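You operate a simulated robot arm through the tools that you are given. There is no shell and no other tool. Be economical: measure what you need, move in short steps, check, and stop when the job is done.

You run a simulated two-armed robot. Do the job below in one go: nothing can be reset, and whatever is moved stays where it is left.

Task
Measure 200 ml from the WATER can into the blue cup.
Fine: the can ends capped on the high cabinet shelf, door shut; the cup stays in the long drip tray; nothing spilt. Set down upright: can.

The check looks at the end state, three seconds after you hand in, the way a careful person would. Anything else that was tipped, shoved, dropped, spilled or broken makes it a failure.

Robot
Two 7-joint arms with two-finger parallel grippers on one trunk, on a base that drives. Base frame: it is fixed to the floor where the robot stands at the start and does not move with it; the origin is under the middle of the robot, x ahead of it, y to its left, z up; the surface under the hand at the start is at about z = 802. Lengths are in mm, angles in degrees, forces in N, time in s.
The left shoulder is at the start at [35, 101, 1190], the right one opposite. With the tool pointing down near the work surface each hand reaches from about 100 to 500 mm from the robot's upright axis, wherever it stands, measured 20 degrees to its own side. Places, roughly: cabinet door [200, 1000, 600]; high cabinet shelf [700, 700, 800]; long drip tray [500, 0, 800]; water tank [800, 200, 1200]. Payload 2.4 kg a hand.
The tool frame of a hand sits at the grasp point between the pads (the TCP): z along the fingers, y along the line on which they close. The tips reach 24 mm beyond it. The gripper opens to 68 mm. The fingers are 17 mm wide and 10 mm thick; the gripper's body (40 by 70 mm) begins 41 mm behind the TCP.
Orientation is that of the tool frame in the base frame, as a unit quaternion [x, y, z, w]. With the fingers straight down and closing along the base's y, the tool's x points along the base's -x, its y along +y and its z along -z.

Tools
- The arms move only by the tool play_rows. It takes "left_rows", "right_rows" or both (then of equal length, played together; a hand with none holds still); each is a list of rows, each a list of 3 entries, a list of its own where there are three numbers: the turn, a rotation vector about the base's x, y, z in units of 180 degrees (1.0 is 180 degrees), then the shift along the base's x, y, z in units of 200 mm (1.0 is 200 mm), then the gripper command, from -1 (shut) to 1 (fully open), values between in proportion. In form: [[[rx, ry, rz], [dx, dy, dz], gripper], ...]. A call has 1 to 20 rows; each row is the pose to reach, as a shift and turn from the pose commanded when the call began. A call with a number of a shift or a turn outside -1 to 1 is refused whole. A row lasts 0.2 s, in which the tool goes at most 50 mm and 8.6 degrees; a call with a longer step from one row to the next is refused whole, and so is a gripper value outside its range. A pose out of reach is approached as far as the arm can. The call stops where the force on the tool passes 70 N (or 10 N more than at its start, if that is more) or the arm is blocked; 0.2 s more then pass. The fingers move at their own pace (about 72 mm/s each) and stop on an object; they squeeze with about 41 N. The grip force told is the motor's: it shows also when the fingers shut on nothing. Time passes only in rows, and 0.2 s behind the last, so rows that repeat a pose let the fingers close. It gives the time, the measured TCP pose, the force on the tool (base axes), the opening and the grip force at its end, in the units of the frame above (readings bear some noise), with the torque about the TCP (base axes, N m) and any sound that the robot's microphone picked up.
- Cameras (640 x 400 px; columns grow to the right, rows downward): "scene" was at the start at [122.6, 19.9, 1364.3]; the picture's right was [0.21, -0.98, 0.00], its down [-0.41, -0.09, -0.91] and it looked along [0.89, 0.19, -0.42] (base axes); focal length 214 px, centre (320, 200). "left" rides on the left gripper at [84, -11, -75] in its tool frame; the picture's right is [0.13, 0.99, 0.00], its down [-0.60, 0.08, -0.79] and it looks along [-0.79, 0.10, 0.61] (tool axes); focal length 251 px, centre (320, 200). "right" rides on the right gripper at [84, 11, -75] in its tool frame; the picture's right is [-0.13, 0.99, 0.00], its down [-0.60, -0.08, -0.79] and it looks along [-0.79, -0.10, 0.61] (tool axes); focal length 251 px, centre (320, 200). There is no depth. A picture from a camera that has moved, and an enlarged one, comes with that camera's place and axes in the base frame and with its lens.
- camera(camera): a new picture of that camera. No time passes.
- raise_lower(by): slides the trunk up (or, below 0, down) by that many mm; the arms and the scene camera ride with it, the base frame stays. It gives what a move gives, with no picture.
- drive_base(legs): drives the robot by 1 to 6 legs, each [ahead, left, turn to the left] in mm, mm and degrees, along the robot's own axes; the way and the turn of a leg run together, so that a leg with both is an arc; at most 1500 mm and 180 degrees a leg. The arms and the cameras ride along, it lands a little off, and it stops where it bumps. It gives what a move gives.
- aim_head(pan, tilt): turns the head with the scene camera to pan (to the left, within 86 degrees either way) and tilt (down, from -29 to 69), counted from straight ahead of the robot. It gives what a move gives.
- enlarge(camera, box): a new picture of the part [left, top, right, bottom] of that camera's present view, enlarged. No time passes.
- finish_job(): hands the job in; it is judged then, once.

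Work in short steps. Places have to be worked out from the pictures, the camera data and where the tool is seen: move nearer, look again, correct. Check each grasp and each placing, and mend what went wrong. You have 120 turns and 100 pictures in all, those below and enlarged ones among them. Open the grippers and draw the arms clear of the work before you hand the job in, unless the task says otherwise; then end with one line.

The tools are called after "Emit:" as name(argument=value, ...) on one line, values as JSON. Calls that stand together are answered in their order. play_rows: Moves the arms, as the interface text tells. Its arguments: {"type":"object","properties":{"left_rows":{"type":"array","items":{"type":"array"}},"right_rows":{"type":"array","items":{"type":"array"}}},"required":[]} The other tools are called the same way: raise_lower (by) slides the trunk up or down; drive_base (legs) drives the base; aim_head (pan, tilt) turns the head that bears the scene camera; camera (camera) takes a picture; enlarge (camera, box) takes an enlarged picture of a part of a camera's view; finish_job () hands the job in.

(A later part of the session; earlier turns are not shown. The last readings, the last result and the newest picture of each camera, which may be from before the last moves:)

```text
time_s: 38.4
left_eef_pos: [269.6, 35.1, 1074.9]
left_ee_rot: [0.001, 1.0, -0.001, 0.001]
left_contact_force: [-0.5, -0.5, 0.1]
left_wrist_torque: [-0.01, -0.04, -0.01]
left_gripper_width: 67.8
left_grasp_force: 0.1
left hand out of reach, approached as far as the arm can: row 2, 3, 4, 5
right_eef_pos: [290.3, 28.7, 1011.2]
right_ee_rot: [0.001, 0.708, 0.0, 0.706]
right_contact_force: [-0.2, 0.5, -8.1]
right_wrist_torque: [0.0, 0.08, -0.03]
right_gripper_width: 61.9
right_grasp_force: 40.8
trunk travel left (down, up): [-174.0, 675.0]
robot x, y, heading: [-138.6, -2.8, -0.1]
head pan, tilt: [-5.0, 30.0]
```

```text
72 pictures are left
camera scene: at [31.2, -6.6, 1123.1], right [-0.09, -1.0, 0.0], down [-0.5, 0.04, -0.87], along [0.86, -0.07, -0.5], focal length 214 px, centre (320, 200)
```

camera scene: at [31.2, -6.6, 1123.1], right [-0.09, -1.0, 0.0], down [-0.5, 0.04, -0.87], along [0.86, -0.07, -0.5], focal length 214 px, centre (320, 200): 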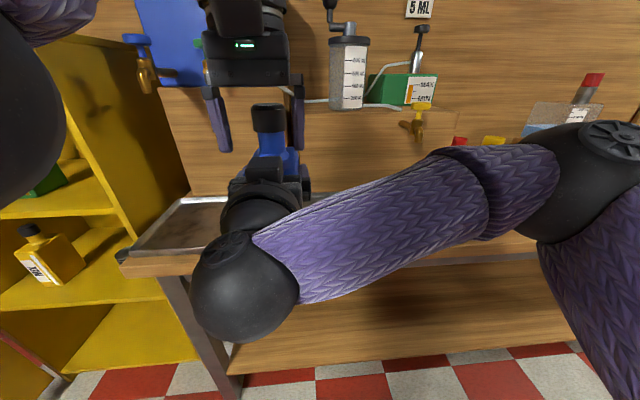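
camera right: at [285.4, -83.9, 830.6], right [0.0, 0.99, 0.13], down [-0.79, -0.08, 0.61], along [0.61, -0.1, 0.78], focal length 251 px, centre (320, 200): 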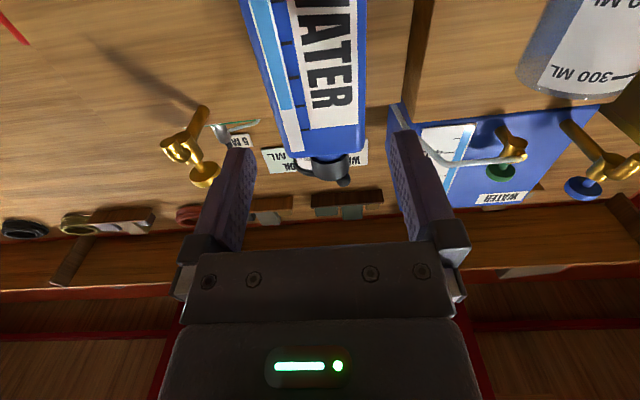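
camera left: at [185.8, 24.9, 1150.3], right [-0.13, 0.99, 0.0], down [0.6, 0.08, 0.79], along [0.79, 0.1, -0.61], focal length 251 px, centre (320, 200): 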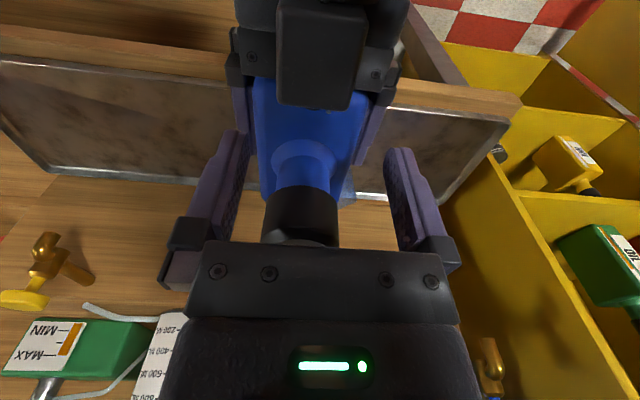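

The left hand is at its reach limit; I bring the can down 26 and back 28 mm to meet it.

Emit:
play_rows(right_rows=[[[0, 0, 0], [0, 0.01, -0.06], -1], [[0, 0, 0], [0, 0.02, -0.13], -1], [[0, 0, 0], [-0.07, 0.025, -0.13], -1], [[0, 0, 0], [-0.14, 0.025, -0.13], -1], [[0, 0, 0], [-0.14, 0.025, -0.13], -1]])

Emit:
camera(camera="left")

Emit:
enlarge(camera="scene", box=[180, 60, 340, 220])

```text
time_s: 39.6
left_eef_pos: [269.6, 35.9, 1075.6]
left_ee_rot: [-0.001, 1.0, -0.001, 0.0]
left_contact_force: [0.3, 0.3, 0.4]
left_wrist_torque: [0.02, -0.01, -0.03]
left_gripper_width: 67.7
left_grasp_force: 0.1
right_eef_pos: [263.6, 34.8, 987.5]
right_ee_rot: [0.002, 0.708, -0.001, 0.707]
right_contact_force: [-0.2, 0.4, -7.5]
right_wrist_torque: [0.0, 0.08, 0.01]
right_gripper_width: 62.0
right_grasp_force: 41.1
trunk travel left (down, up): [-174.0, 675.0]
robot x, y, heading: [-140.0, -2.2, 0.2]
head pan, tilt: [-5.0, 30.0]
```

```text
71 pictures are left
camera left: at [185.8, 24.9, 1150.3], right [-0.13, 0.99, 0.0], down [0.6, 0.08, 0.79], along [0.79, 0.1, -0.61], focal length 251 px, centre (320, 200)
```

left: 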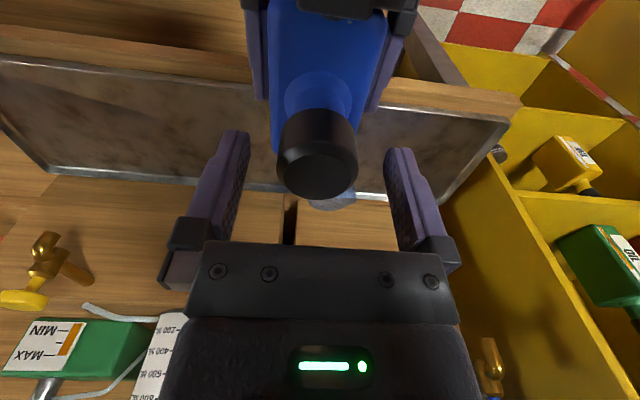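

```text
2.50 times, centred on (260, 140) of scene
camera zoom: at [31.3, -6.6, 1123.1], right [-0.09, -1.0, 0.0], down [-0.5, 0.04, -0.87], along [0.86, -0.07, -0.5], focal length 536 px, centre (470, 350)
```

zoom: 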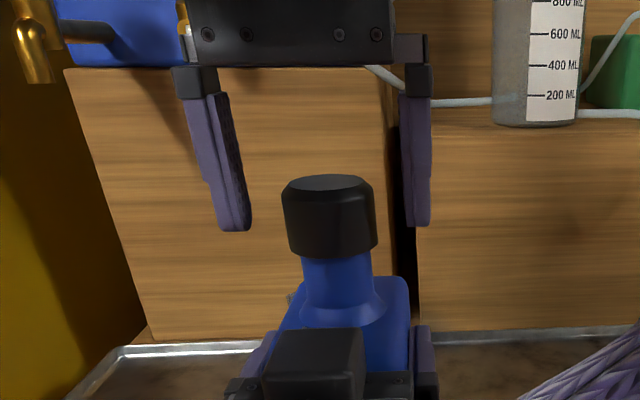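

The cap is centred between the left fingers. I lower 19 mm and close on it.

Emit:
play_rows(left_rows=[[[0, 0, 0], [0.005, -0.005, -0.05], 1], [[0, 0, 0], [0.005, -0.005, -0.095], 1], [[0, 0, 0], [0.005, -0.005, -0.095], 0.3], [[0, 0, 0], [0.005, -0.005, -0.095], -0.3], [[0, 0, 0], [0.005, -0.005, -0.095], -1], [[0, 0, 0], [0.005, -0.005, -0.095], -1]])

Emit:
enlarge(camera="scene", box=[180, 60, 340, 220])

```text
time_s: 41.0
left_eef_pos: [270.4, 32.8, 1057.0]
left_ee_rot: [-0.001, 1.0, -0.001, 0.0]
left_contact_force: [-0.3, 0.1, 0.0]
left_wrist_torque: [-0.01, 0.01, 0.0]
left_gripper_width: 37.0
left_grasp_force: 40.7
right_eef_pos: [263.0, 34.6, 986.4]
right_ee_rot: [0.001, 0.708, -0.001, 0.707]
right_contact_force: [-0.2, 0.3, -7.6]
right_wrist_torque: [-0.03, 0.04, -0.04]
right_gripper_width: 61.8
right_grasp_force: 41.0
trunk travel left (down, up): [-174.0, 675.0]
robot x, y, heading: [-140.0, -2.8, -0.1]
head pan, tilt: [-5.0, 30.0]
heard: snap
```

```text
2.50 times, centred on (260, 140) of scene
camera zoom: at [31.4, -6.6, 1123.0], right [-0.09, -1.0, 0.0], down [-0.5, 0.04, -0.87], along [0.86, -0.07, -0.5], focal length 536 px, centre (470, 350)
```

zoom: 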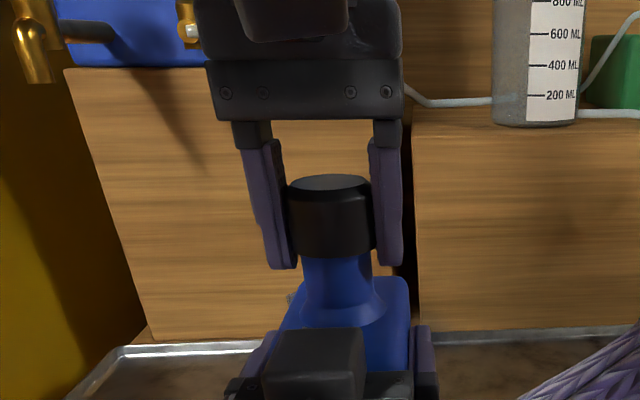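

"Snap" — gripping seems to have released the cap. I try a gentle 12 mm lift and watch the forces.

Emit:
play_rows(left_rows=[[[0, 0, 0], [0, 0, 0.02], -1], [[0, 0, 0], [0, 0, 0.04], -1], [[0, 0, 0], [0, 0, 0.06], -1], [[0, 0, 0], [0, 0, 0.06], -1]])

Emit:
enlarge(camera="scene", box=[180, 60, 340, 220])

```text
time_s: 42.0
left_eef_pos: [270.5, 34.8, 1069.5]
left_ee_rot: [-0.001, 1.0, -0.001, -0.001]
left_contact_force: [0.9, -0.3, -0.1]
left_wrist_torque: [0.03, 0.01, -0.03]
left_gripper_width: 36.8
left_grasp_force: 41.4
right_eef_pos: [263.7, 33.5, 984.8]
right_ee_rot: [0.001, 0.708, -0.001, 0.706]
right_contact_force: [0.2, 0.1, -6.9]
right_wrist_torque: [0.03, 0.07, -0.03]
right_gripper_width: 61.9
right_grasp_force: 41.1
trunk travel left (down, up): [-174.0, 675.0]
robot x, y, heading: [-140.5, -0.7, 0.4]
head pan, tilt: [-5.0, 30.0]
```

```text
2.50 times, centred on (260, 140) of scene
camera zoom: at [31.4, -6.6, 1123.0], right [-0.09, -1.0, 0.0], down [-0.5, 0.04, -0.87], along [0.86, -0.07, -0.5], focal length 536 px, centre (470, 350)
```

zoom: 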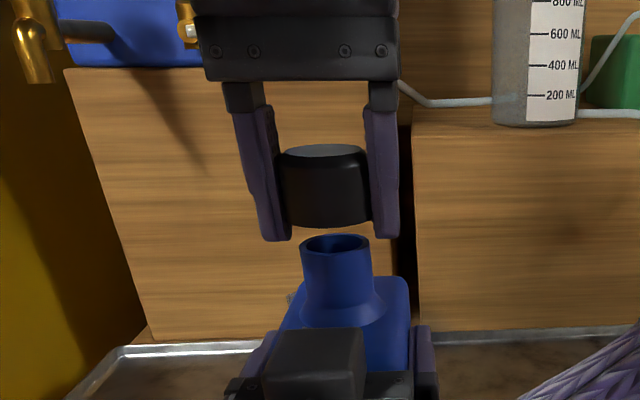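

The cap is off cleanly, held in the left hand. I move the left hand back and out to the left with the cap.

Emit:
play_rows(left_rows=[[[0, 0, 0], [-0.05, 0, 0.04], -1], [[0, 0, 0], [-0.2, 0.05, 0.06], -1], [[0, 0, 0], [-0.3, 0.2, 0.06], -1], [[0, 0, 0], [-0.3, 0.4, 0.06], -1], [[0, 0, 0], [-0.3, 0.6, 0.06], -1], [[0, 0, 0], [-0.3, 0.7, 0.06], -1], [[0, 0, 0], [-0.3, 0.7, 0.06], -1]])

Emit:
camera(camera="scene")

```text
time_s: 43.6
left_eef_pos: [211.7, 175.5, 1083.0]
left_ee_rot: [-0.001, 1.0, -0.001, 0.0]
left_contact_force: [0.0, 0.0, 1.1]
left_wrist_torque: [-0.05, -0.05, 0.01]
left_gripper_width: 37.1
left_grasp_force: 40.9
right_eef_pos: [263.0, 34.7, 985.4]
right_ee_rot: [0.001, 0.707, -0.001, 0.707]
right_contact_force: [0.1, 0.1, -7.2]
right_wrist_torque: [-0.03, 0.06, 0.02]
right_gripper_width: 61.8
right_grasp_force: 41.0
trunk travel left (down, up): [-174.0, 675.0]
robot x, y, heading: [-141.4, 0.3, 0.2]
head pan, tilt: [-5.0, 30.0]
```

```text
67 pictures are left
camera scene: at [31.3, -6.5, 1123.1], right [-0.09, -1.0, 0.0], down [-0.5, 0.04, -0.87], along [0.86, -0.07, -0.5], focal length 214 px, centre (320, 200)
```

scene: 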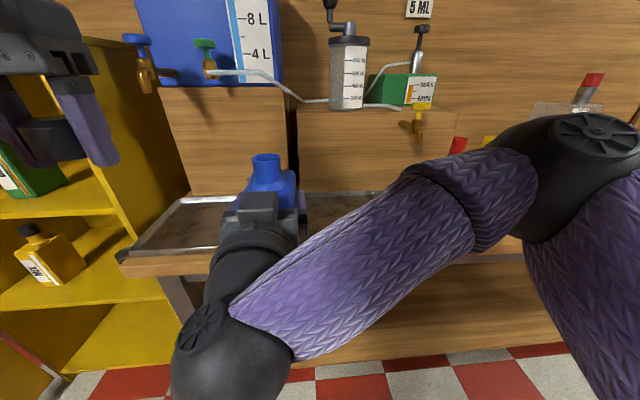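

Now I carry the open can gently upright to the right and forward, to (437, −45, 992).

Emit:
play_rows(right_rows=[[[0, 0, 0], [0, -0.04, 0.01], -1], [[0, 0, 0], [0, -0.11, 0.03], -1], [[0, 0, 0], [0, -0.19, 0.035], -1], [[0, 0, 0], [0, -0.27, 0.035], -1], [[0, 0, 0], [0.03, -0.34, 0.035], -1], [[0, 0, 0], [0.09, -0.38, 0.035], -1], [[0, 0, 0], [0.17, -0.395, 0.035], -1], [[0, 0, 0], [0.25, -0.395, 0.035], -1], [[0, 0, 0], [0.34, -0.395, 0.035], -1], [[0, 0, 0], [0.43, -0.395, 0.035], -1], [[0, 0, 0], [0.52, -0.395, 0.035], -1], [[0, 0, 0], [0.61, -0.395, 0.035], -1], [[0, 0, 0], [0.7, -0.395, 0.035], -1], [[0, 0, 0], [0.78, -0.395, 0.035], -1], [[0, 0, 0], [0.84, -0.395, 0.035], -1], [[0, 0, 0], [0.87, -0.395, 0.035], -1], [[0, 0, 0], [0.87, -0.395, 0.035], -1]])

Emit:
camera(camera="scene")

```text
time_s: 47.2
left_eef_pos: [213.2, 175.4, 1081.5]
left_ee_rot: [-0.001, 1.0, -0.001, 0.001]
left_contact_force: [-0.1, -0.2, -0.3]
left_wrist_torque: [-0.01, 0.0, -0.01]
left_gripper_width: 36.8
left_grasp_force: 40.7
right_eef_pos: [436.9, -45.0, 993.9]
right_ee_rot: [0.001, 0.707, -0.001, 0.707]
right_contact_force: [-0.3, -0.5, -7.1]
right_wrist_torque: [-0.03, 0.06, 0.0]
right_gripper_width: 62.1
right_grasp_force: 41.1
trunk travel left (down, up): [-174.0, 675.0]
robot x, y, heading: [-144.6, -0.7, 0.2]
head pan, tilt: [-5.0, 30.0]
```

```text
66 pictures are left
camera scene: at [31.6, -6.6, 1123.0], right [-0.09, -1.0, 0.0], down [-0.5, 0.04, -0.87], along [0.86, -0.07, -0.5], focal length 214 px, centre (320, 200)
```

scene: 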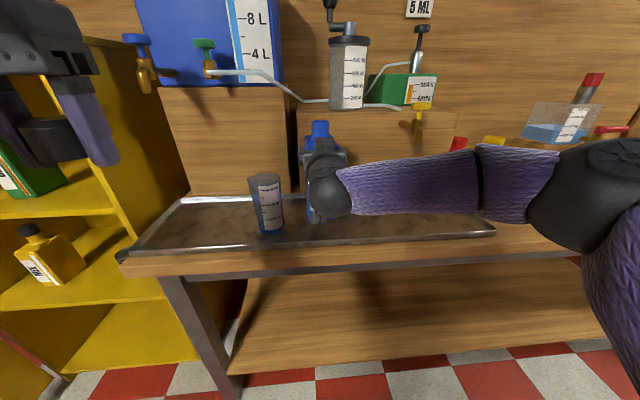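

Good. I tilt to 45° (no pour expected before about 65°), staying right of the cup.

Emit:
play_rows(right_rows=[[[-0.02, 0, 0], [0, 0, 0], -1], [[-0.05, 0, 0], [0, 0, 0], -1], [[-0.08, 0, 0], [0, 0, 0], -1], [[-0.11, 0, 0], [0, 0, 0], -1], [[-0.14, 0, 0], [0, 0, 0], -1], [[-0.17, 0, 0], [0, 0, 0], -1], [[-0.2, 0, 0], [0, 0, 0], -1], [[-0.23, 0, 0], [0, 0, 0], -1], [[-0.25, 0, 0], [0, 0, 0], -1], [[-0.25, 0, 0], [0, 0, 0], -1]])

Emit:
enlarge(camera="scene", box=[220, 100, 380, 250])

```text
time_s: 49.4
left_eef_pos: [212.5, 176.0, 1084.0]
left_ee_rot: [0.0, 1.0, 0.0, -0.001]
left_contact_force: [-0.8, 0.0, -0.9]
left_wrist_torque: [0.01, -0.01, 0.01]
left_gripper_width: 36.8
left_grasp_force: 40.5
right_eef_pos: [436.4, -45.0, 992.1]
right_ee_rot: [-0.27, 0.654, -0.272, 0.653]
right_contact_force: [-0.1, -0.1, -7.5]
right_wrist_torque: [0.29, 0.05, 0.01]
right_gripper_width: 62.0
right_grasp_force: 40.7
trunk travel left (down, up): [-174.0, 675.0]
robot x, y, heading: [-142.2, 3.7, -0.2]
head pan, tilt: [-5.0, 30.0]
```

```text
2.67 times, centred on (300, 175) of scene
camera zoom: at [31.6, -6.7, 1123.0], right [-0.09, -1.0, 0.0], down [-0.5, 0.04, -0.87], along [0.86, -0.07, -0.5], focal length 572 px, centre (373, 267)
```

zoom: 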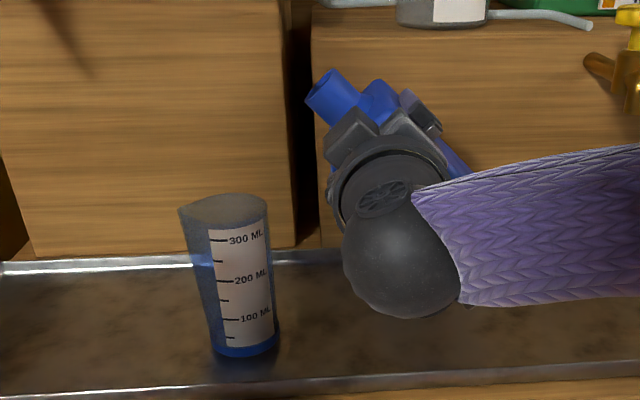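

Geometry matches prediction (cup at about (450, 75), rim z≈940). I shift the mouth over the cup and tilt to 63°.

Emit:
play_rows(right_rows=[[[0, 0, 0], [0.01, 0.06, 0], -1], [[0, 0, 0], [0.02, 0.14, 0], -1], [[0, 0, 0], [0.03, 0.21, 0], -1], [[0, 0, 0], [0.03, 0.25, 0], -1], [[0, 0, 0], [0.03, 0.25, 0], -1], [[-0.03, 0, 0], [0.03, 0.25, 0], -1], [[-0.06, 0, 0], [0.03, 0.25, 0], -1], [[-0.08, 0, 0], [0.03, 0.25, 0], -1], [[-0.1, 0, 0], [0.03, 0.25, 0], -1], [[-0.1, 0, 0], [0.03, 0.25, 0], -1]])

Emit:
enlarge(camera="scene", box=[200, 100, 360, 250])

```text
time_s: 51.6
left_eef_pos: [213.3, 174.8, 1082.6]
left_ee_rot: [0.0, 1.0, 0.0, -0.001]
left_contact_force: [-0.6, -0.1, -0.8]
left_wrist_torque: [-0.03, -0.01, 0.0]
left_gripper_width: 37.0
left_grasp_force: 41.4
right_eef_pos: [441.8, 5.2, 993.9]
right_ee_rot: [-0.369, 0.603, -0.369, 0.603]
right_contact_force: [-0.4, 1.7, -7.0]
right_wrist_torque: [0.36, 0.09, 0.04]
right_gripper_width: 61.9
right_grasp_force: 41.1
trunk travel left (down, up): [-174.0, 675.0]
robot x, y, heading: [-143.6, 0.5, 0.0]
head pan, tilt: [-5.0, 30.0]
```

```text
2.67 times, centred on (280, 175) of scene
camera zoom: at [31.6, -6.6, 1123.0], right [-0.09, -1.0, 0.0], down [-0.5, 0.04, -0.87], along [0.86, -0.07, -0.5], focal length 572 px, centre (427, 267)
```

zoom: 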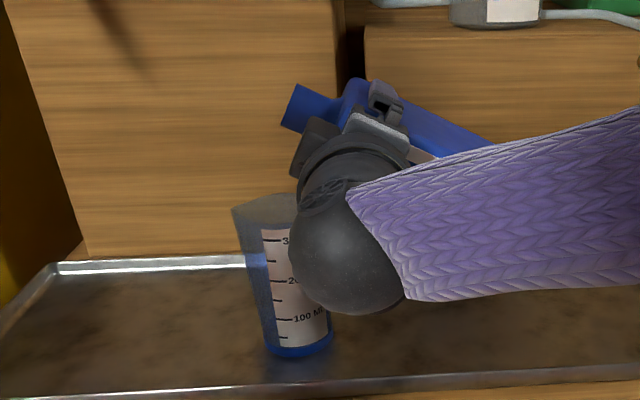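

Lip is at about (450, 63, 1006) as predicted. I lower 10 mm and tilt to about 70°, then look.

Emit:
play_rows(right_rows=[[[-0.015, 0, 0], [0, 0, -0.02], -1], [[-0.03, 0, 0], [0, 0, -0.04], -1], [[-0.04, 0, 0], [0, 0, -0.05], -1], [[-0.04, 0, 0], [0, 0, -0.05], -1], [[-0.04, 0, 0], [0, 0, -0.05], -1], [[-0.04, 0, 0], [0, 0, -0.05], -1]])

Emit:
enlarge(camera="scene", box=[200, 100, 360, 250])

```text
time_s: 53.0
left_eef_pos: [211.5, 175.4, 1083.2]
left_ee_rot: [-0.001, 1.0, 0.0, 0.0]
left_contact_force: [-0.2, 0.3, 0.6]
left_wrist_torque: [0.01, -0.03, -0.01]
left_gripper_width: 37.1
left_grasp_force: 40.7
right_eef_pos: [441.8, 5.3, 982.7]
right_ee_rot: [-0.406, 0.578, -0.408, 0.579]
right_contact_force: [0.7, 0.2, -7.9]
right_wrist_torque: [0.36, 0.08, 0.01]
right_gripper_width: 62.1
right_grasp_force: 40.6
trunk travel left (down, up): [-174.0, 675.0]
robot x, y, heading: [-141.5, 2.9, 0.4]
head pan, tilt: [-5.0, 30.0]
```

```text
2.67 times, centred on (280, 175) of scene
camera zoom: at [31.6, -6.6, 1123.0], right [-0.09, -1.0, 0.0], down [-0.5, 0.04, -0.87], along [0.86, -0.07, -0.5], focal length 572 px, centre (427, 267)
```

zoom: 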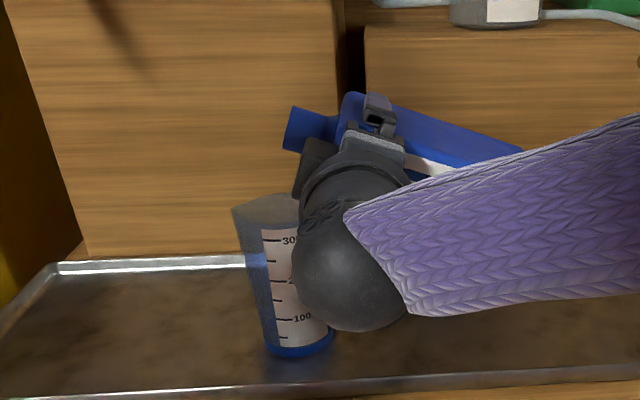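

Nothing yet at 70°. I tilt 4° more and hold.

Emit:
play_rows(right_rows=[[[-0.01, 0, 0], [0, 0, 0], -1], [[-0.02, 0, 0], [0, 0, 0], -1], [[-0.022, 0, 0], [0, 0, 0], -1], [[-0.022, 0, 0], [0, 0, 0], -1], [[-0.022, 0, 0], [0, 0, 0], -1]])

Emit:
enlarge(camera="scene", box=[200, 100, 360, 250])

```text
time_s: 54.2
left_eef_pos: [213.8, 175.9, 1082.9]
left_ee_rot: [-0.001, 1.0, 0.0, 0.0]
left_contact_force: [-0.2, -0.3, -0.7]
left_wrist_torque: [-0.03, 0.0, 0.01]
left_gripper_width: 36.8
left_grasp_force: 40.9
right_eef_pos: [441.2, 5.0, 982.2]
right_ee_rot: [-0.425, 0.564, -0.426, 0.565]
right_contact_force: [-0.3, 0.2, -8.0]
right_wrist_torque: [0.38, 0.09, 0.0]
right_gripper_width: 61.6
right_grasp_force: 41.0
trunk travel left (down, up): [-174.0, 675.0]
robot x, y, heading: [-140.1, 0.4, 0.3]
head pan, tilt: [-5.0, 30.0]
```

```text
2.67 times, centred on (280, 175) of scene
camera zoom: at [31.6, -6.6, 1123.0], right [-0.09, -1.0, 0.0], down [-0.5, 0.04, -0.87], along [0.86, -0.07, -0.5], focal length 572 px, centre (427, 267)
```

zoom: 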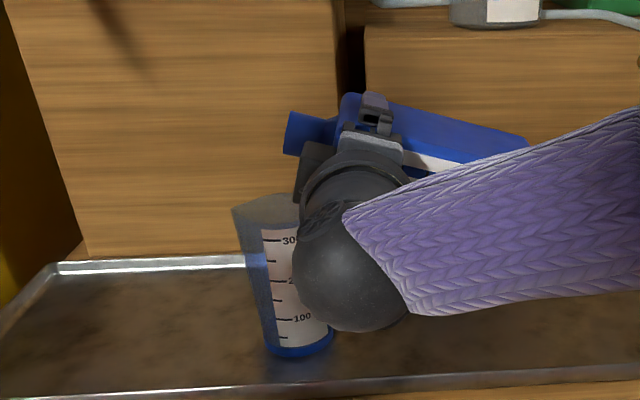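

Still nothing at 74°. Another 4°.

Emit:
play_rows(right_rows=[[[-0.01, 0, 0], [0, 0, 0], -1], [[-0.02, 0, 0], [0, 0, 0], -1], [[-0.022, 0, 0], [0, 0, 0], -1], [[-0.022, 0, 0], [0, 0, 0], -1], [[-0.022, 0, 0], [0, 0, 0], -1]])

Emit:
enlarge(camera="scene", box=[200, 100, 360, 250])

```text
time_s: 55.4
left_eef_pos: [213.0, 175.6, 1083.4]
left_ee_rot: [-0.001, 1.0, 0.0, -0.001]
left_contact_force: [0.9, -0.6, 0.5]
left_wrist_torque: [-0.01, 0.03, 0.03]
left_gripper_width: 37.0
left_grasp_force: 41.3
right_eef_pos: [442.0, 5.4, 982.3]
right_ee_rot: [-0.444, 0.549, -0.446, 0.549]
right_contact_force: [0.5, 0.0, -7.7]
right_wrist_torque: [0.4, 0.1, 0.02]
right_gripper_width: 61.9
right_grasp_force: 41.1
trunk travel left (down, up): [-174.0, 675.0]
robot x, y, heading: [-139.2, -0.0, 0.1]
head pan, tilt: [-5.0, 30.0]
```

```text
2.67 times, centred on (280, 175) of scene
camera zoom: at [31.6, -6.6, 1123.0], right [-0.09, -1.0, 0.0], down [-0.5, 0.04, -0.87], along [0.86, -0.07, -0.5], focal length 572 px, centre (427, 267)
```

zoom: 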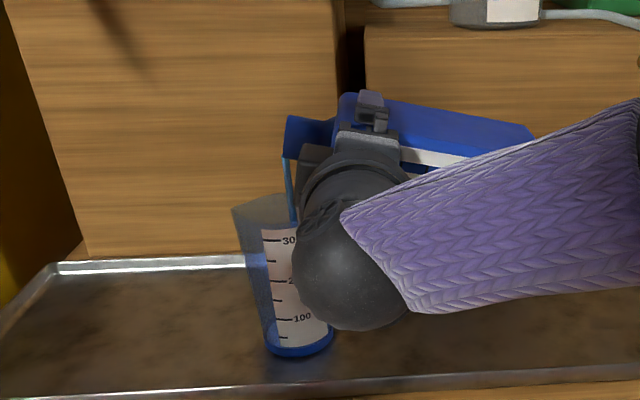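

A thin stream has begun, falling inside the cup. I hold the angle for a second.

Emit:
play_rows(right_rows=[[[0, 0, 0], [0, 0.01, 0], -1], [[0, 0, 0], [0, 0.02, 0], -1], [[0, 0, 0], [0, 0.02, 0], -1], [[0, 0, 0], [0, 0.02, 0], -1], [[0, 0, 0], [0, 0.02, 0], -1]])

Emit:
enlarge(camera="scene", box=[200, 100, 360, 250])

```text
time_s: 56.6
left_eef_pos: [212.8, 175.8, 1083.2]
left_ee_rot: [-0.001, 1.0, 0.001, 0.0]
left_contact_force: [0.6, -0.3, -0.5]
left_wrist_torque: [0.0, -0.02, 0.0]
left_gripper_width: 36.9
left_grasp_force: 40.9
right_eef_pos: [442.3, 9.4, 983.7]
right_ee_rot: [-0.445, 0.549, -0.446, 0.55]
right_contact_force: [0.3, 0.7, -7.6]
right_wrist_torque: [0.39, 0.08, -0.01]
right_gripper_width: 61.7
right_grasp_force: 41.0
trunk travel left (down, up): [-174.0, 675.0]
robot x, y, heading: [-142.3, -0.5, -0.1]
head pan, tilt: [-5.0, 30.0]
```

```text
2.67 times, centred on (280, 175) of scene
camera zoom: at [31.6, -6.6, 1123.0], right [-0.09, -1.0, 0.0], down [-0.5, 0.04, -0.87], along [0.86, -0.07, -0.5], focal length 572 px, centre (427, 267)
```

zoom: 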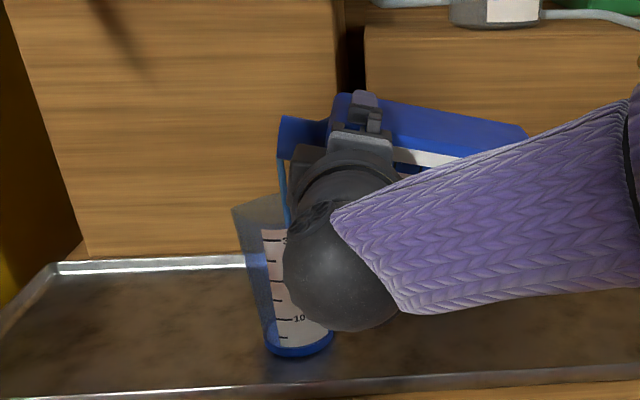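

Thin trickle. I wait 2 s more at this angle and zoom in tightly on the cup.

Emit:
play_rows(right_rows=[[[0, 0, 0], [0, 0, 0], -1], [[0, 0, 0], [0, 0, 0], -1], [[0, 0, 0], [0, 0, 0], -1], [[0, 0, 0], [0, 0, 0], -1], [[0, 0, 0], [0, 0, 0], -1], [[0, 0, 0], [0, 0, 0], -1], [[0, 0, 0], [0, 0, 0], -1], [[0, 0, 0], [0, 0, 0], -1], [[0, 0, 0], [0, 0, 0], -1]])

Emit:
enlarge(camera="scene", box=[250, 140, 310, 240])

```text
time_s: 58.6
left_eef_pos: [212.8, 174.6, 1083.5]
left_ee_rot: [-0.001, 1.0, 0.0, 0.0]
left_contact_force: [0.0, -0.5, -0.2]
left_wrist_torque: [0.0, -0.03, -0.04]
left_gripper_width: 36.9
left_grasp_force: 41.5
right_eef_pos: [443.2, 9.2, 982.6]
right_ee_rot: [-0.445, 0.548, -0.446, 0.55]
right_contact_force: [-0.1, -0.4, -6.4]
right_wrist_torque: [0.38, 0.08, 0.01]
right_gripper_width: 62.2
right_grasp_force: 41.0
trunk travel left (down, up): [-174.0, 675.0]
robot x, y, heading: [-141.0, -1.5, 0.3]
head pan, tilt: [-5.0, 30.0]
```

```text
4.00 times, centred on (280, 190) of scene
camera zoom: at [31.6, -6.6, 1123.0], right [-0.09, -1.0, 0.0], down [-0.5, 0.04, -0.87], along [0.86, -0.07, -0.5], focal length 858 px, centre (480, 240)
```

zoom: 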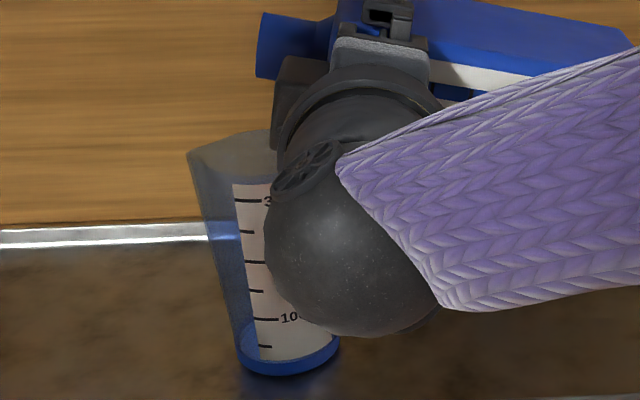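

The flow stopped by itself, so the amount follows the angle. I check whether the left camera gives an unobstructed view of the cup.

Emit:
camera(camera="left")

```text
58 pictures are left
camera left: at [128.3, 164.9, 1158.8], right [-0.13, 0.99, 0.0], down [0.6, 0.08, 0.79], along [0.79, 0.1, -0.61], focal length 251 px, centre (320, 200)
```

left: 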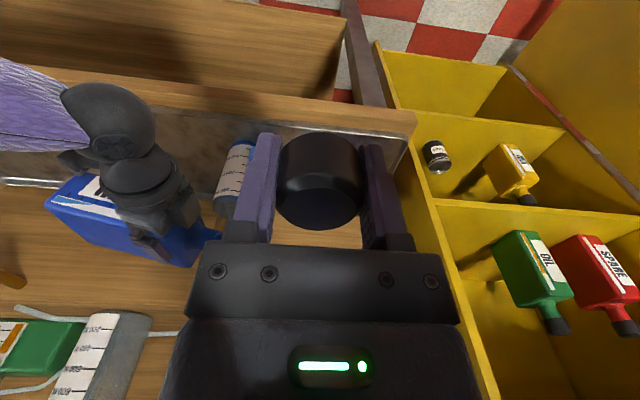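

The left camera can see the cup if I shift the left hand 60 mm further left. I do that while tilting 3.5° more.

Emit:
play_rows(left_rows=[[[0, 0, 0], [0, 0.1, 0], -1], [[0, 0, 0], [0, 0.2, 0], -1], [[0, 0, 0], [0, 0.3, 0], -1], [[0, 0, 0], [0, 0.3, 0], -1], [[0, 0, 0], [0, 0.3, 0], -1], [[0, 0, 0], [0, 0.3, 0], -1], [[0, 0, 0], [0, 0.3, 0], -1], [[0, 0, 0], [0, 0.3, 0], -1], [[0, 0, 0], [0, 0.3, 0], -1], [[0, 0, 0], [0, 0.3, 0], -1]], right_rows=[[[-0.01, 0, 0], [0, 0, 0], -1], [[-0.02, 0, 0], [0, 0, 0], -1], [[-0.02, 0, 0], [0, 0, 0], -1], [[-0.02, 0, 0], [0, 0, 0], -1], [[-0.02, 0, 0], [0, 0, 0], -1], [[-0.02, 0, 0], [0, 0, 0], -1], [[-0.02, 0, 0], [0, 0, 0], -1], [[-0.02, 0, 0], [0, 0, 0], -1], [[-0.02, 0, 0], [0, 0, 0], -1], [[-0.02, 0, 0], [0, 0, 0], -1]])

Emit:
enlarge(camera="left", box=[130, 100, 290, 250])

```text
time_s: 60.8
left_eef_pos: [210.6, 235.3, 1084.1]
left_ee_rot: [0.0, 1.0, 0.0, 0.0]
left_contact_force: [0.2, -0.3, 0.5]
left_wrist_torque: [0.03, -0.03, -0.02]
left_gripper_width: 36.8
left_grasp_force: 41.1
right_eef_pos: [442.6, 8.7, 983.3]
right_ee_rot: [-0.461, 0.535, -0.463, 0.535]
right_contact_force: [0.5, -0.6, -6.6]
right_wrist_torque: [0.4, 0.08, -0.01]
right_gripper_width: 61.9
right_grasp_force: 41.1
trunk travel left (down, up): [-174.0, 675.0]
robot x, y, heading: [-137.6, 1.5, -0.0]
head pan, tilt: [-5.0, 30.0]
```

```text
2.67 times, centred on (210, 175) of left
camera zoom: at [126.8, 224.5, 1159.3], right [-0.13, 0.99, 0.0], down [0.6, 0.08, 0.79], along [0.79, 0.1, -0.61], focal length 670 px, centre (613, 267)
```

zoom: 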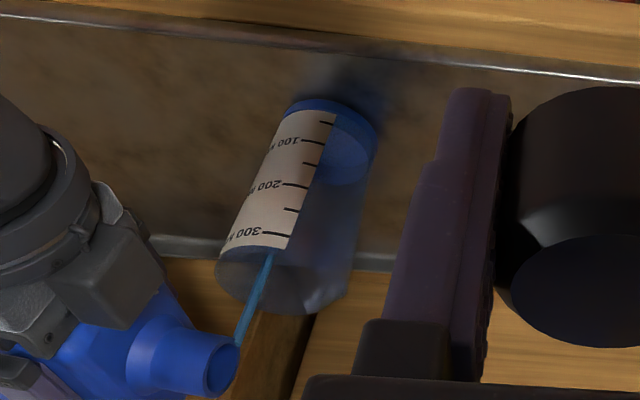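

Excellent view: water shows about 50–80 ml and still trickling. I hold another 1.4 s and look again, zoomed.

Emit:
play_rows(right_rows=[[[0, 0, 0], [0, 0, 0], -1], [[0, 0, 0], [0, 0, 0], -1], [[0, 0, 0], [0, 0, 0], -1], [[0, 0, 0], [0, 0, 0], -1], [[0, 0, 0], [0, 0, 0], -1], [[0, 0, 0], [0, 0, 0], -1], [[0, 0, 0], [0, 0, 0], -1]])

Emit:
enlarge(camera="left", box=[170, 120, 250, 200])

```text
time_s: 62.4
left_eef_pos: [210.6, 234.4, 1083.1]
left_ee_rot: [0.0, 1.0, 0.0, 0.0]
left_contact_force: [-0.4, -0.4, 0.1]
left_wrist_torque: [0.03, 0.04, -0.02]
left_gripper_width: 36.7
left_grasp_force: 40.9
right_eef_pos: [442.8, 9.0, 984.4]
right_ee_rot: [-0.462, 0.534, -0.464, 0.535]
right_contact_force: [-0.1, 0.0, -6.7]
right_wrist_torque: [0.39, 0.08, 0.01]
right_gripper_width: 62.0
right_grasp_force: 41.4
trunk travel left (down, up): [-174.0, 675.0]
robot x, y, heading: [-134.9, 3.0, 0.3]
head pan, tilt: [-5.0, 30.0]
```

```text
5.00 times, centred on (210, 160) of left
camera zoom: at [126.8, 224.5, 1159.3], right [-0.13, 0.99, 0.0], down [0.6, 0.08, 0.79], along [0.79, 0.1, -0.61], focal length 1257 px, centre (870, 400)
```

zoom: 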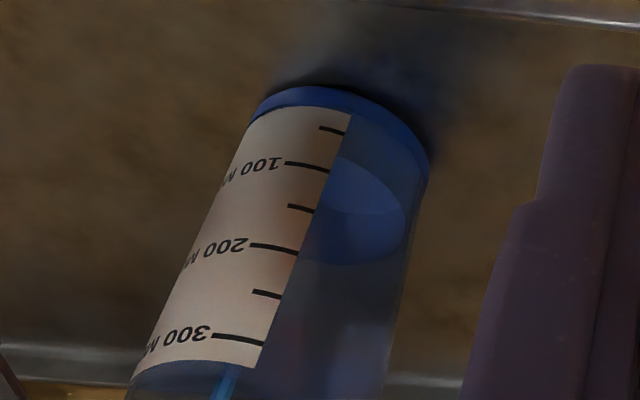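

Reading about 75–80 ml, trickle still running. I tilt 3.5° more and hold.

Emit:
play_rows(right_rows=[[[-0.01, 0, 0], [0, 0, 0], -1], [[-0.02, 0, 0], [0, 0, 0], -1], [[-0.02, 0, 0], [0, 0, 0], -1], [[-0.02, 0, 0], [0, 0, 0], -1], [[-0.02, 0, 0], [0, 0, 0], -1], [[-0.02, 0, 0], [0, 0, 0], -1], [[-0.02, 0, 0], [0, 0, 0], -1], [[-0.02, 0, 0], [0, 0, 0], -1], [[-0.02, 0, 0], [0, 0, 0], -1]])

Emit:
enlarge(camera="left", box=[160, 120, 260, 220])

```text
time_s: 64.4
left_eef_pos: [211.0, 234.9, 1084.1]
left_ee_rot: [-0.001, 1.0, 0.001, 0.0]
left_contact_force: [-0.3, -0.2, -0.4]
left_wrist_torque: [0.0, -0.01, -0.02]
left_gripper_width: 36.6
left_grasp_force: 41.1
right_eef_pos: [441.7, 9.1, 981.8]
right_ee_rot: [-0.479, 0.52, -0.479, 0.52]
right_contact_force: [-0.5, -1.1, -6.5]
right_wrist_torque: [0.32, 0.07, 0.03]
right_gripper_width: 61.8
right_grasp_force: 41.1
trunk travel left (down, up): [-174.0, 675.0]
robot x, y, heading: [-138.0, -0.4, 0.2]
head pan, tilt: [-5.0, 30.0]
```

```text
4.00 times, centred on (210, 170) of left
camera zoom: at [126.7, 224.5, 1159.4], right [-0.13, 0.99, 0.0], down [0.6, 0.08, 0.79], along [0.79, 0.1, -0.61], focal length 1006 px, centre (760, 320)
```

zoom: 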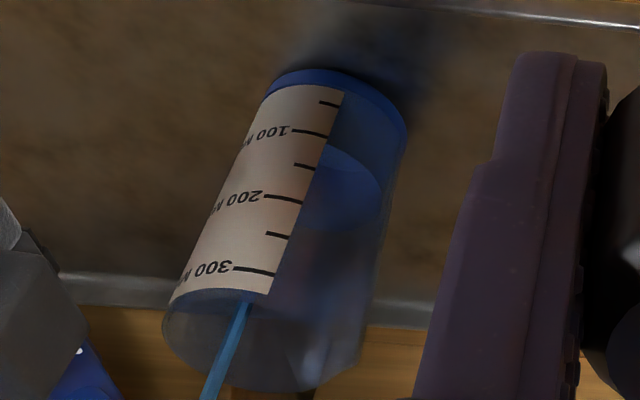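

About 120 ml now, still flowing. I hold 1.2 s more.

Emit:
play_rows(right_rows=[[[0, 0, 0], [0, 0, 0], -1], [[0, 0, 0], [0, 0, 0], -1], [[0, 0, 0], [0, 0, 0], -1], [[0, 0, 0], [0, 0, 0], -1], [[0, 0, 0], [0, 0, 0], -1]])

Emit:
enlarge(camera="left", box=[160, 120, 260, 220])

```text
time_s: 65.6
left_eef_pos: [210.8, 235.3, 1084.1]
left_ee_rot: [-0.002, 1.0, 0.0, 0.0]
left_contact_force: [0.9, -0.1, -0.8]
left_wrist_torque: [-0.01, -0.03, 0.03]
left_gripper_width: 36.9
left_grasp_force: 40.4
right_eef_pos: [442.9, 9.5, 982.9]
right_ee_rot: [-0.479, 0.52, -0.479, 0.52]
right_contact_force: [-0.9, -0.1, -6.4]
right_wrist_torque: [0.38, 0.06, 0.0]
right_gripper_width: 62.0
right_grasp_force: 40.7
trunk travel left (down, up): [-174.0, 675.0]
robot x, y, heading: [-141.4, 0.4, 0.0]
head pan, tilt: [-5.0, 30.0]
```

```text
4.00 times, centred on (210, 170) of left
camera zoom: at [126.7, 224.5, 1159.4], right [-0.13, 0.99, 0.0], down [0.6, 0.08, 0.79], along [0.79, 0.1, -0.61], focal length 1006 px, centre (760, 320)
```

zoom: 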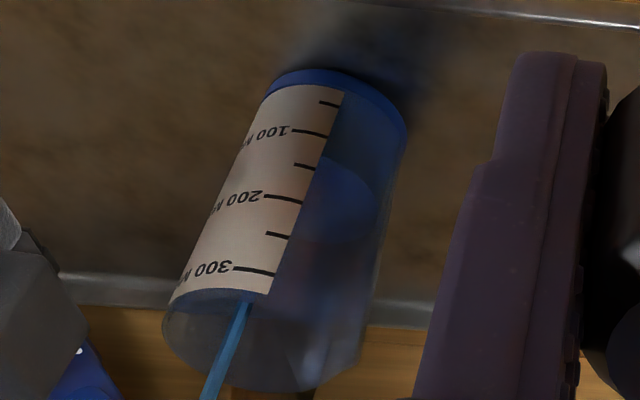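

About 138 ml, rising about 14 ml/s. I hold 2.2 s more.

Emit:
play_rows(right_rows=[[[0, 0, 0], [0, 0, 0], -1], [[0, 0, 0], [0, 0, 0], -1], [[0, 0, 0], [0, 0, 0], -1], [[0, 0, 0], [0, 0, 0], -1], [[0, 0, 0], [0, 0, 0], -1], [[0, 0, 0], [0, 0, 0], -1], [[0, 0, 0], [0, 0, 0], -1], [[0, 0, 0], [0, 0, 0], -1], [[0, 0, 0], [0, 0, 0], -1], [[0, 0, 0], [0, 0, 0], -1]])

Emit:
enlarge(camera="left", box=[160, 120, 260, 220])

```text
time_s: 67.8
left_eef_pos: [211.6, 233.1, 1083.9]
left_ee_rot: [-0.001, 1.0, 0.001, 0.0]
left_contact_force: [-0.5, 0.5, -0.1]
left_wrist_torque: [-0.01, 0.03, 0.01]
left_gripper_width: 37.1
left_grasp_force: 40.7
right_eef_pos: [442.2, 10.6, 984.4]
right_ee_rot: [-0.479, 0.519, -0.48, 0.52]
right_contact_force: [-0.5, 0.6, -5.9]
right_wrist_torque: [0.33, 0.08, -0.01]
right_gripper_width: 61.8
right_grasp_force: 40.3
trunk travel left (down, up): [-174.0, 675.0]
robot x, y, heading: [-139.1, -0.6, 0.2]
head pan, tilt: [-5.0, 30.0]
```

```text
4.00 times, centred on (210, 170) of left
camera zoom: at [126.7, 224.5, 1159.4], right [-0.13, 0.99, 0.0], down [0.6, 0.08, 0.79], along [0.79, 0.1, -0.61], focal length 1006 px, centre (760, 320)
```

zoom: 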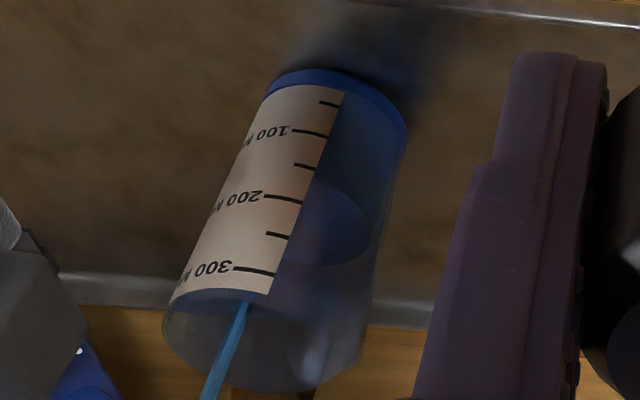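

About 170 ml. I hold one second more.

Emit:
play_rows(right_rows=[[[0, 0, 0], [0, 0, 0], -1], [[0, 0, 0], [0, 0, 0], -1], [[0, 0, 0], [0, 0, 0], -1], [[0, 0, 0], [0, 0, 0], -1]])

Emit:
enlarge(camera="left", box=[170, 120, 250, 200])

```text
time_s: 68.8
left_eef_pos: [210.4, 234.3, 1083.2]
left_ee_rot: [-0.001, 1.0, 0.0, 0.0]
left_contact_force: [-0.7, 0.4, -0.2]
left_wrist_torque: [0.0, 0.06, -0.02]
left_gripper_width: 36.8
left_grasp_force: 40.9
right_eef_pos: [441.9, 9.9, 983.2]
right_ee_rot: [-0.479, 0.52, -0.479, 0.521]
right_contact_force: [-0.4, -0.6, -5.7]
right_wrist_torque: [0.28, 0.05, 0.03]
right_gripper_width: 62.0
right_grasp_force: 40.6
trunk travel left (down, up): [-174.0, 675.0]
robot x, y, heading: [-141.6, -2.3, 0.1]
head pan, tilt: [-5.0, 30.0]
```

```text
5.00 times, centred on (210, 160) of left
camera zoom: at [126.7, 224.5, 1159.4], right [-0.13, 0.99, 0.0], down [0.6, 0.08, 0.79], along [0.79, 0.1, -0.61], focal length 1257 px, centre (870, 400)
```

zoom: 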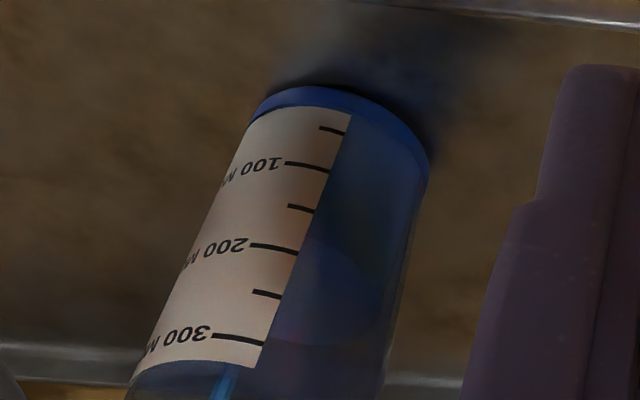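

About 180 ml. I hold 0.4 s more, tip back 14°, and then read the settled level.

Emit:
play_rows(right_rows=[[[0, 0, 0], [0, 0, 0], -1], [[0, 0, 0], [0, 0, 0], -1], [[0.04, 0, 0], [0, 0, 0], -1], [[0.08, 0, 0], [0, 0, 0], -1], [[0.08, 0, 0], [0, 0, 0], -1], [[0.08, 0, 0], [0, 0, 0], -1], [[0.08, 0, 0], [0, 0, 0], -1]])

Emit:
enlarge(camera="left", box=[170, 120, 250, 200])

```text
time_s: 70.4
left_eef_pos: [211.7, 234.1, 1082.5]
left_ee_rot: [-0.001, 1.0, 0.0, 0.0]
left_contact_force: [0.0, -0.5, 0.6]
left_wrist_torque: [-0.01, 0.01, -0.01]
left_gripper_width: 37.1
left_grasp_force: 41.2
right_eef_pos: [442.4, 9.7, 983.6]
right_ee_rot: [-0.409, 0.576, -0.411, 0.576]
right_contact_force: [-0.2, -0.2, -5.8]
right_wrist_torque: [0.29, 0.05, 0.02]
right_gripper_width: 61.8
right_grasp_force: 41.1
trunk travel left (down, up): [-174.0, 675.0]
robot x, y, heading: [-136.3, -1.0, 0.3]
head pan, tilt: [-5.0, 30.0]
```

```text
5.00 times, centred on (210, 160) of left
camera zoom: at [126.7, 224.5, 1159.4], right [-0.13, 0.99, 0.0], down [0.6, 0.08, 0.79], along [0.79, 0.1, -0.61], focal length 1257 px, centre (870, 400)
```

zoom: 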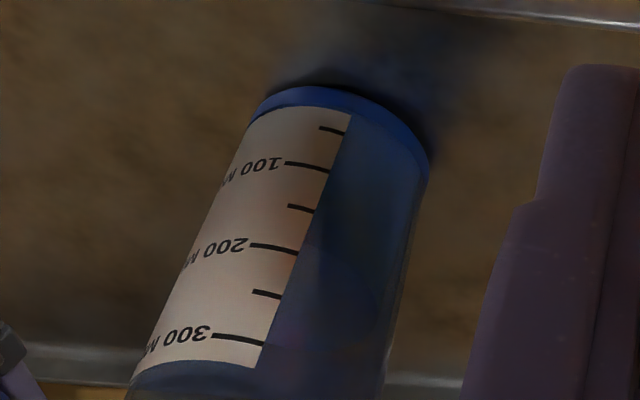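

The surface edge is hard to see here. I tip back to 45°, move the can aside and read it from the scene camera.

Emit:
play_rows(right_rows=[[[0.03, 0, 0], [0, 0, 0], -1], [[0.06, 0, 0], [0, 0, 0], -1], [[0.09, 0, 0], [0, 0, 0], -1], [[0.12, 0, 0], [0, 0, 0], -1], [[0.14, 0, 0], [0, -0.06, 0], -1], [[0.14, 0, 0], [0, -0.14, 0], -1], [[0.14, 0, 0], [0, -0.22, 0], -1], [[0.14, 0, 0], [0, -0.28, 0], -1], [[0.14, 0, 0], [0, -0.3, 0], -1]])

Emit:
enlarge(camera="scene", box=[235, 160, 305, 240])

Emit:
enlarge(camera="left", box=[150, 110, 260, 220])

```text
time_s: 72.4
left_eef_pos: [211.5, 234.5, 1084.4]
left_ee_rot: [-0.001, 1.0, 0.0, 0.0]
left_contact_force: [-0.1, 0.0, -0.2]
left_wrist_torque: [0.01, 0.01, -0.02]
left_gripper_width: 36.9
left_grasp_force: 40.9
right_eef_pos: [442.8, -51.4, 983.0]
right_ee_rot: [-0.273, 0.652, -0.276, 0.652]
right_contact_force: [0.1, -0.2, -5.9]
right_wrist_torque: [0.25, 0.06, -0.02]
right_gripper_width: 61.4
right_grasp_force: 41.2
trunk travel left (down, up): [-174.0, 675.0]
robot x, y, heading: [-138.6, 2.3, 0.4]
head pan, tilt: [-5.0, 30.0]
```

```text
5.00 times, centred on (270, 200) of scene
camera zoom: at [31.4, -6.7, 1123.1], right [-0.09, -1.0, 0.0], down [-0.5, 0.04, -0.87], along [0.86, -0.07, -0.5], focal length 1072 px, centre (570, 200)
```

zoom: 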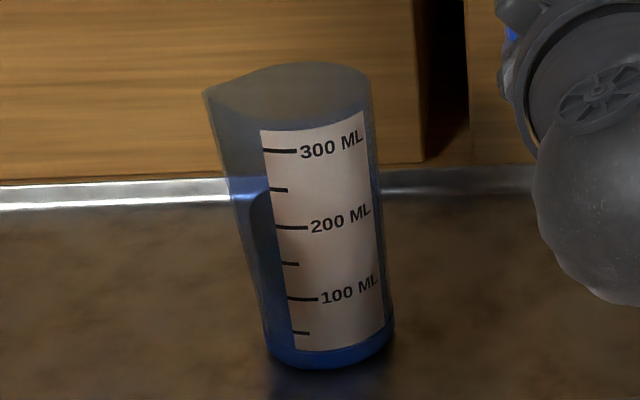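

```text
3.64 times, centred on (205, 165) of left
camera zoom: at [126.6, 224.4, 1159.4], right [-0.13, 0.99, 0.0], down [0.6, 0.08, 0.79], along [0.79, 0.1, -0.61], focal length 914 px, centre (738, 327)
```

zoom: 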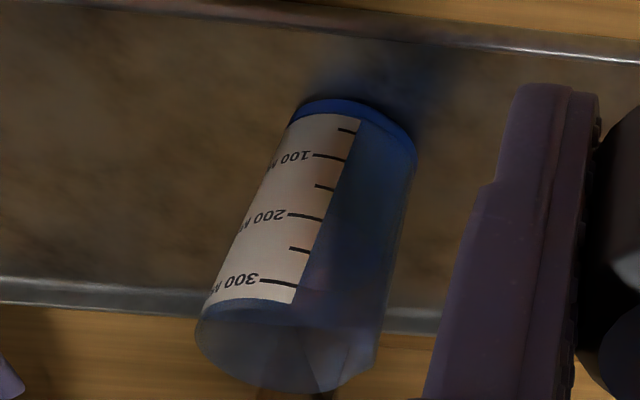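

Emit:
enlarge(camera="scene", box=[268, 185, 300, 215])

Emit:
enlarge(camera="scene", box=[274, 170, 314, 230])

```text
13.33 times, centred on (284, 200) of scene
camera zoom: at [31.4, -6.7, 1123.1], right [-0.09, -1.0, 0.0], down [-0.5, 0.04, -0.87], along [0.86, -0.07, -0.5], focal length 2860 px, centre (800, 200)
```

zoom: 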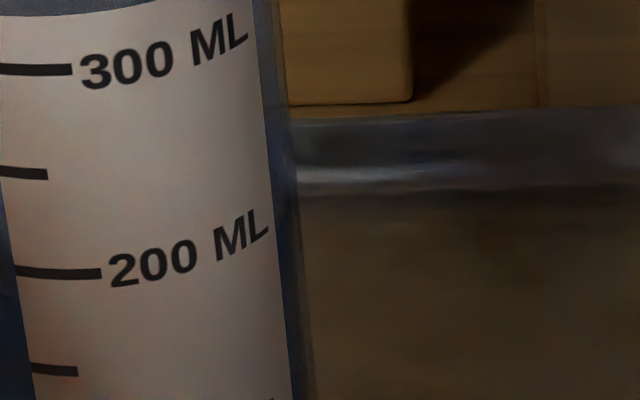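

```text
6.67 times, centred on (294, 200) of scene
camera zoom: at [31.4, -6.7, 1123.1], right [-0.09, -1.0, 0.0], down [-0.5, 0.04, -0.87], along [0.86, -0.07, -0.5], focal length 1430 px, centre (493, 200)
```

zoom: 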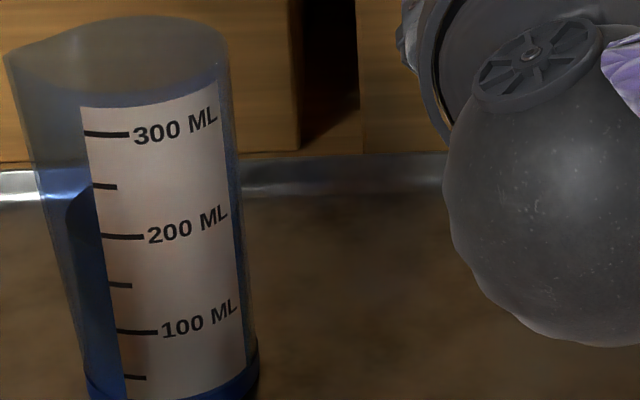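

Emit:
enlarge(camera="scene", box=[244, 180, 276, 220])

```text
10.00 times, centred on (260, 200) of scene
camera zoom: at [31.4, -6.7, 1123.1], right [-0.09, -1.0, 0.0], down [-0.5, 0.04, -0.87], along [0.86, -0.07, -0.5], focal length 2145 px, centre (920, 200)
```

zoom: 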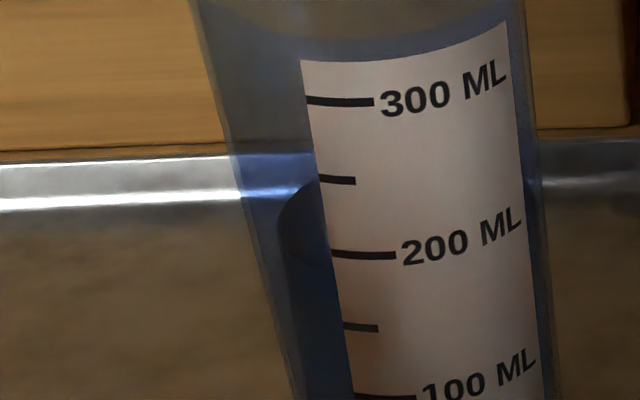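

The surface meets the label edge about 10–15 ml under the 200 mark (≈186 ml). I go back over the cup for a short top-up, first to about 71°.

Emit:
play_rows(right_rows=[[[0, 0, 0], [0, 0.06, 0], -1], [[0, 0, 0], [0, 0.14, 0], -1], [[0, 0, 0], [0, 0.22, 0], -1], [[0, 0, 0], [0, 0.28, 0], -1], [[0, 0, 0], [0, 0.3, 0], -1], [[-0.03, 0, 0], [0, 0.3, 0], -1], [[-0.06, 0, 0], [0, 0.3, 0], -1], [[-0.09, 0, 0], [0, 0.3, 0], -1], [[-0.12, 0, 0], [0, 0.3, 0], -1], [[-0.14, 0, 0], [0, 0.3, 0], -1], [[-0.14, 0, 0], [0, 0.3, 0], -1]])

Emit:
play_rows(right_rows=[[[-0.04, 0, 0], [0, 0, 0], -1], [[-0.08, 0, 0], [0, 0, 0], -1], [[-0.08, 0, 0], [0, 0, 0], -1], [[-0.08, 0, 0], [0, 0, 0], -1], [[-0.08, 0, 0], [0, 0, 0], -1], [[-0.04, 0, 0], [0, 0, 0], -1], [[0, 0, 0], [0, 0, 0], -1], [[0, 0, 0], [0, 0, 0], -1], [[0.03, 0, 0], [0, 0, 0], -1], [[0.06, 0, 0], [0, 0, 0], -1], [[0.09, 0, 0], [0, 0, 0], -1], [[0.12, 0, 0], [0, 0, 0], -1], [[0.14, 0, 0], [0, -0.06, 0], -1], [[0.14, 0, 0], [0, -0.14, 0], -1], [[0.14, 0, 0], [0, -0.22, 0], -1], [[0.14, 0, 0], [0, -0.28, 0], -1], [[0.14, 0, 0], [0, -0.3, 0], -1]])

Emit:
enlarge(camera="scene", box=[244, 180, 276, 220])

```text
time_s: 74.8
left_eef_pos: [211.5, 234.4, 1083.9]
left_ee_rot: [-0.001, 1.0, 0.0, 0.0]
left_contact_force: [-0.6, -0.8, 0.8]
left_wrist_torque: [0.01, 0.0, -0.02]
left_gripper_width: 37.1
left_grasp_force: 40.7
right_eef_pos: [442.5, 9.6, 983.4]
right_ee_rot: [-0.409, 0.576, -0.412, 0.576]
right_contact_force: [1.2, 0.5, -5.4]
right_wrist_torque: [0.27, 0.02, -0.02]
right_gripper_width: 61.7
right_grasp_force: 41.3
trunk travel left (down, up): [-174.0, 675.0]
robot x, y, heading: [-137.6, 3.2, 0.1]
head pan, tilt: [-5.0, 30.0]
```

```text
time_s: 78.4
left_eef_pos: [209.9, 235.5, 1082.7]
left_ee_rot: [-0.001, 1.0, -0.001, 0.001]
left_contact_force: [0.2, 1.1, -0.1]
left_wrist_torque: [0.0, -0.01, -0.03]
left_gripper_width: 36.8
left_grasp_force: 40.9
right_eef_pos: [442.2, -50.7, 983.5]
right_ee_rot: [-0.274, 0.652, -0.276, 0.651]
right_contact_force: [0.9, 0.1, -5.0]
right_wrist_torque: [0.21, 0.08, -0.04]
right_gripper_width: 61.9
right_grasp_force: 41.0
trunk travel left (down, up): [-174.0, 675.0]
robot x, y, heading: [-136.6, 3.6, 0.1]
head pan, tilt: [-5.0, 30.0]
```

```text
10.00 times, centred on (260, 200) of scene
camera zoom: at [31.4, -6.7, 1123.1], right [-0.09, -1.0, 0.0], down [-0.5, 0.04, -0.87], along [0.86, -0.07, -0.5], focal length 2145 px, centre (920, 200)
```

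zoom: 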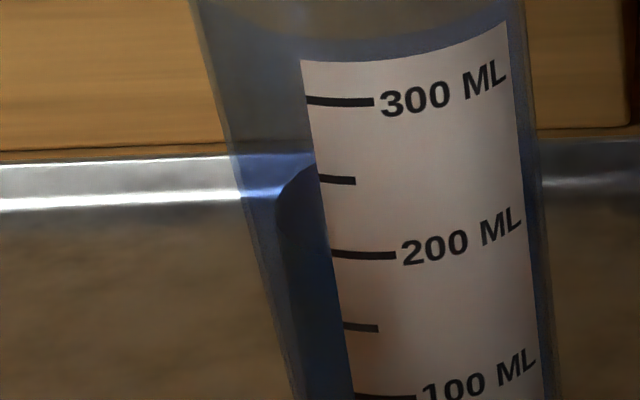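

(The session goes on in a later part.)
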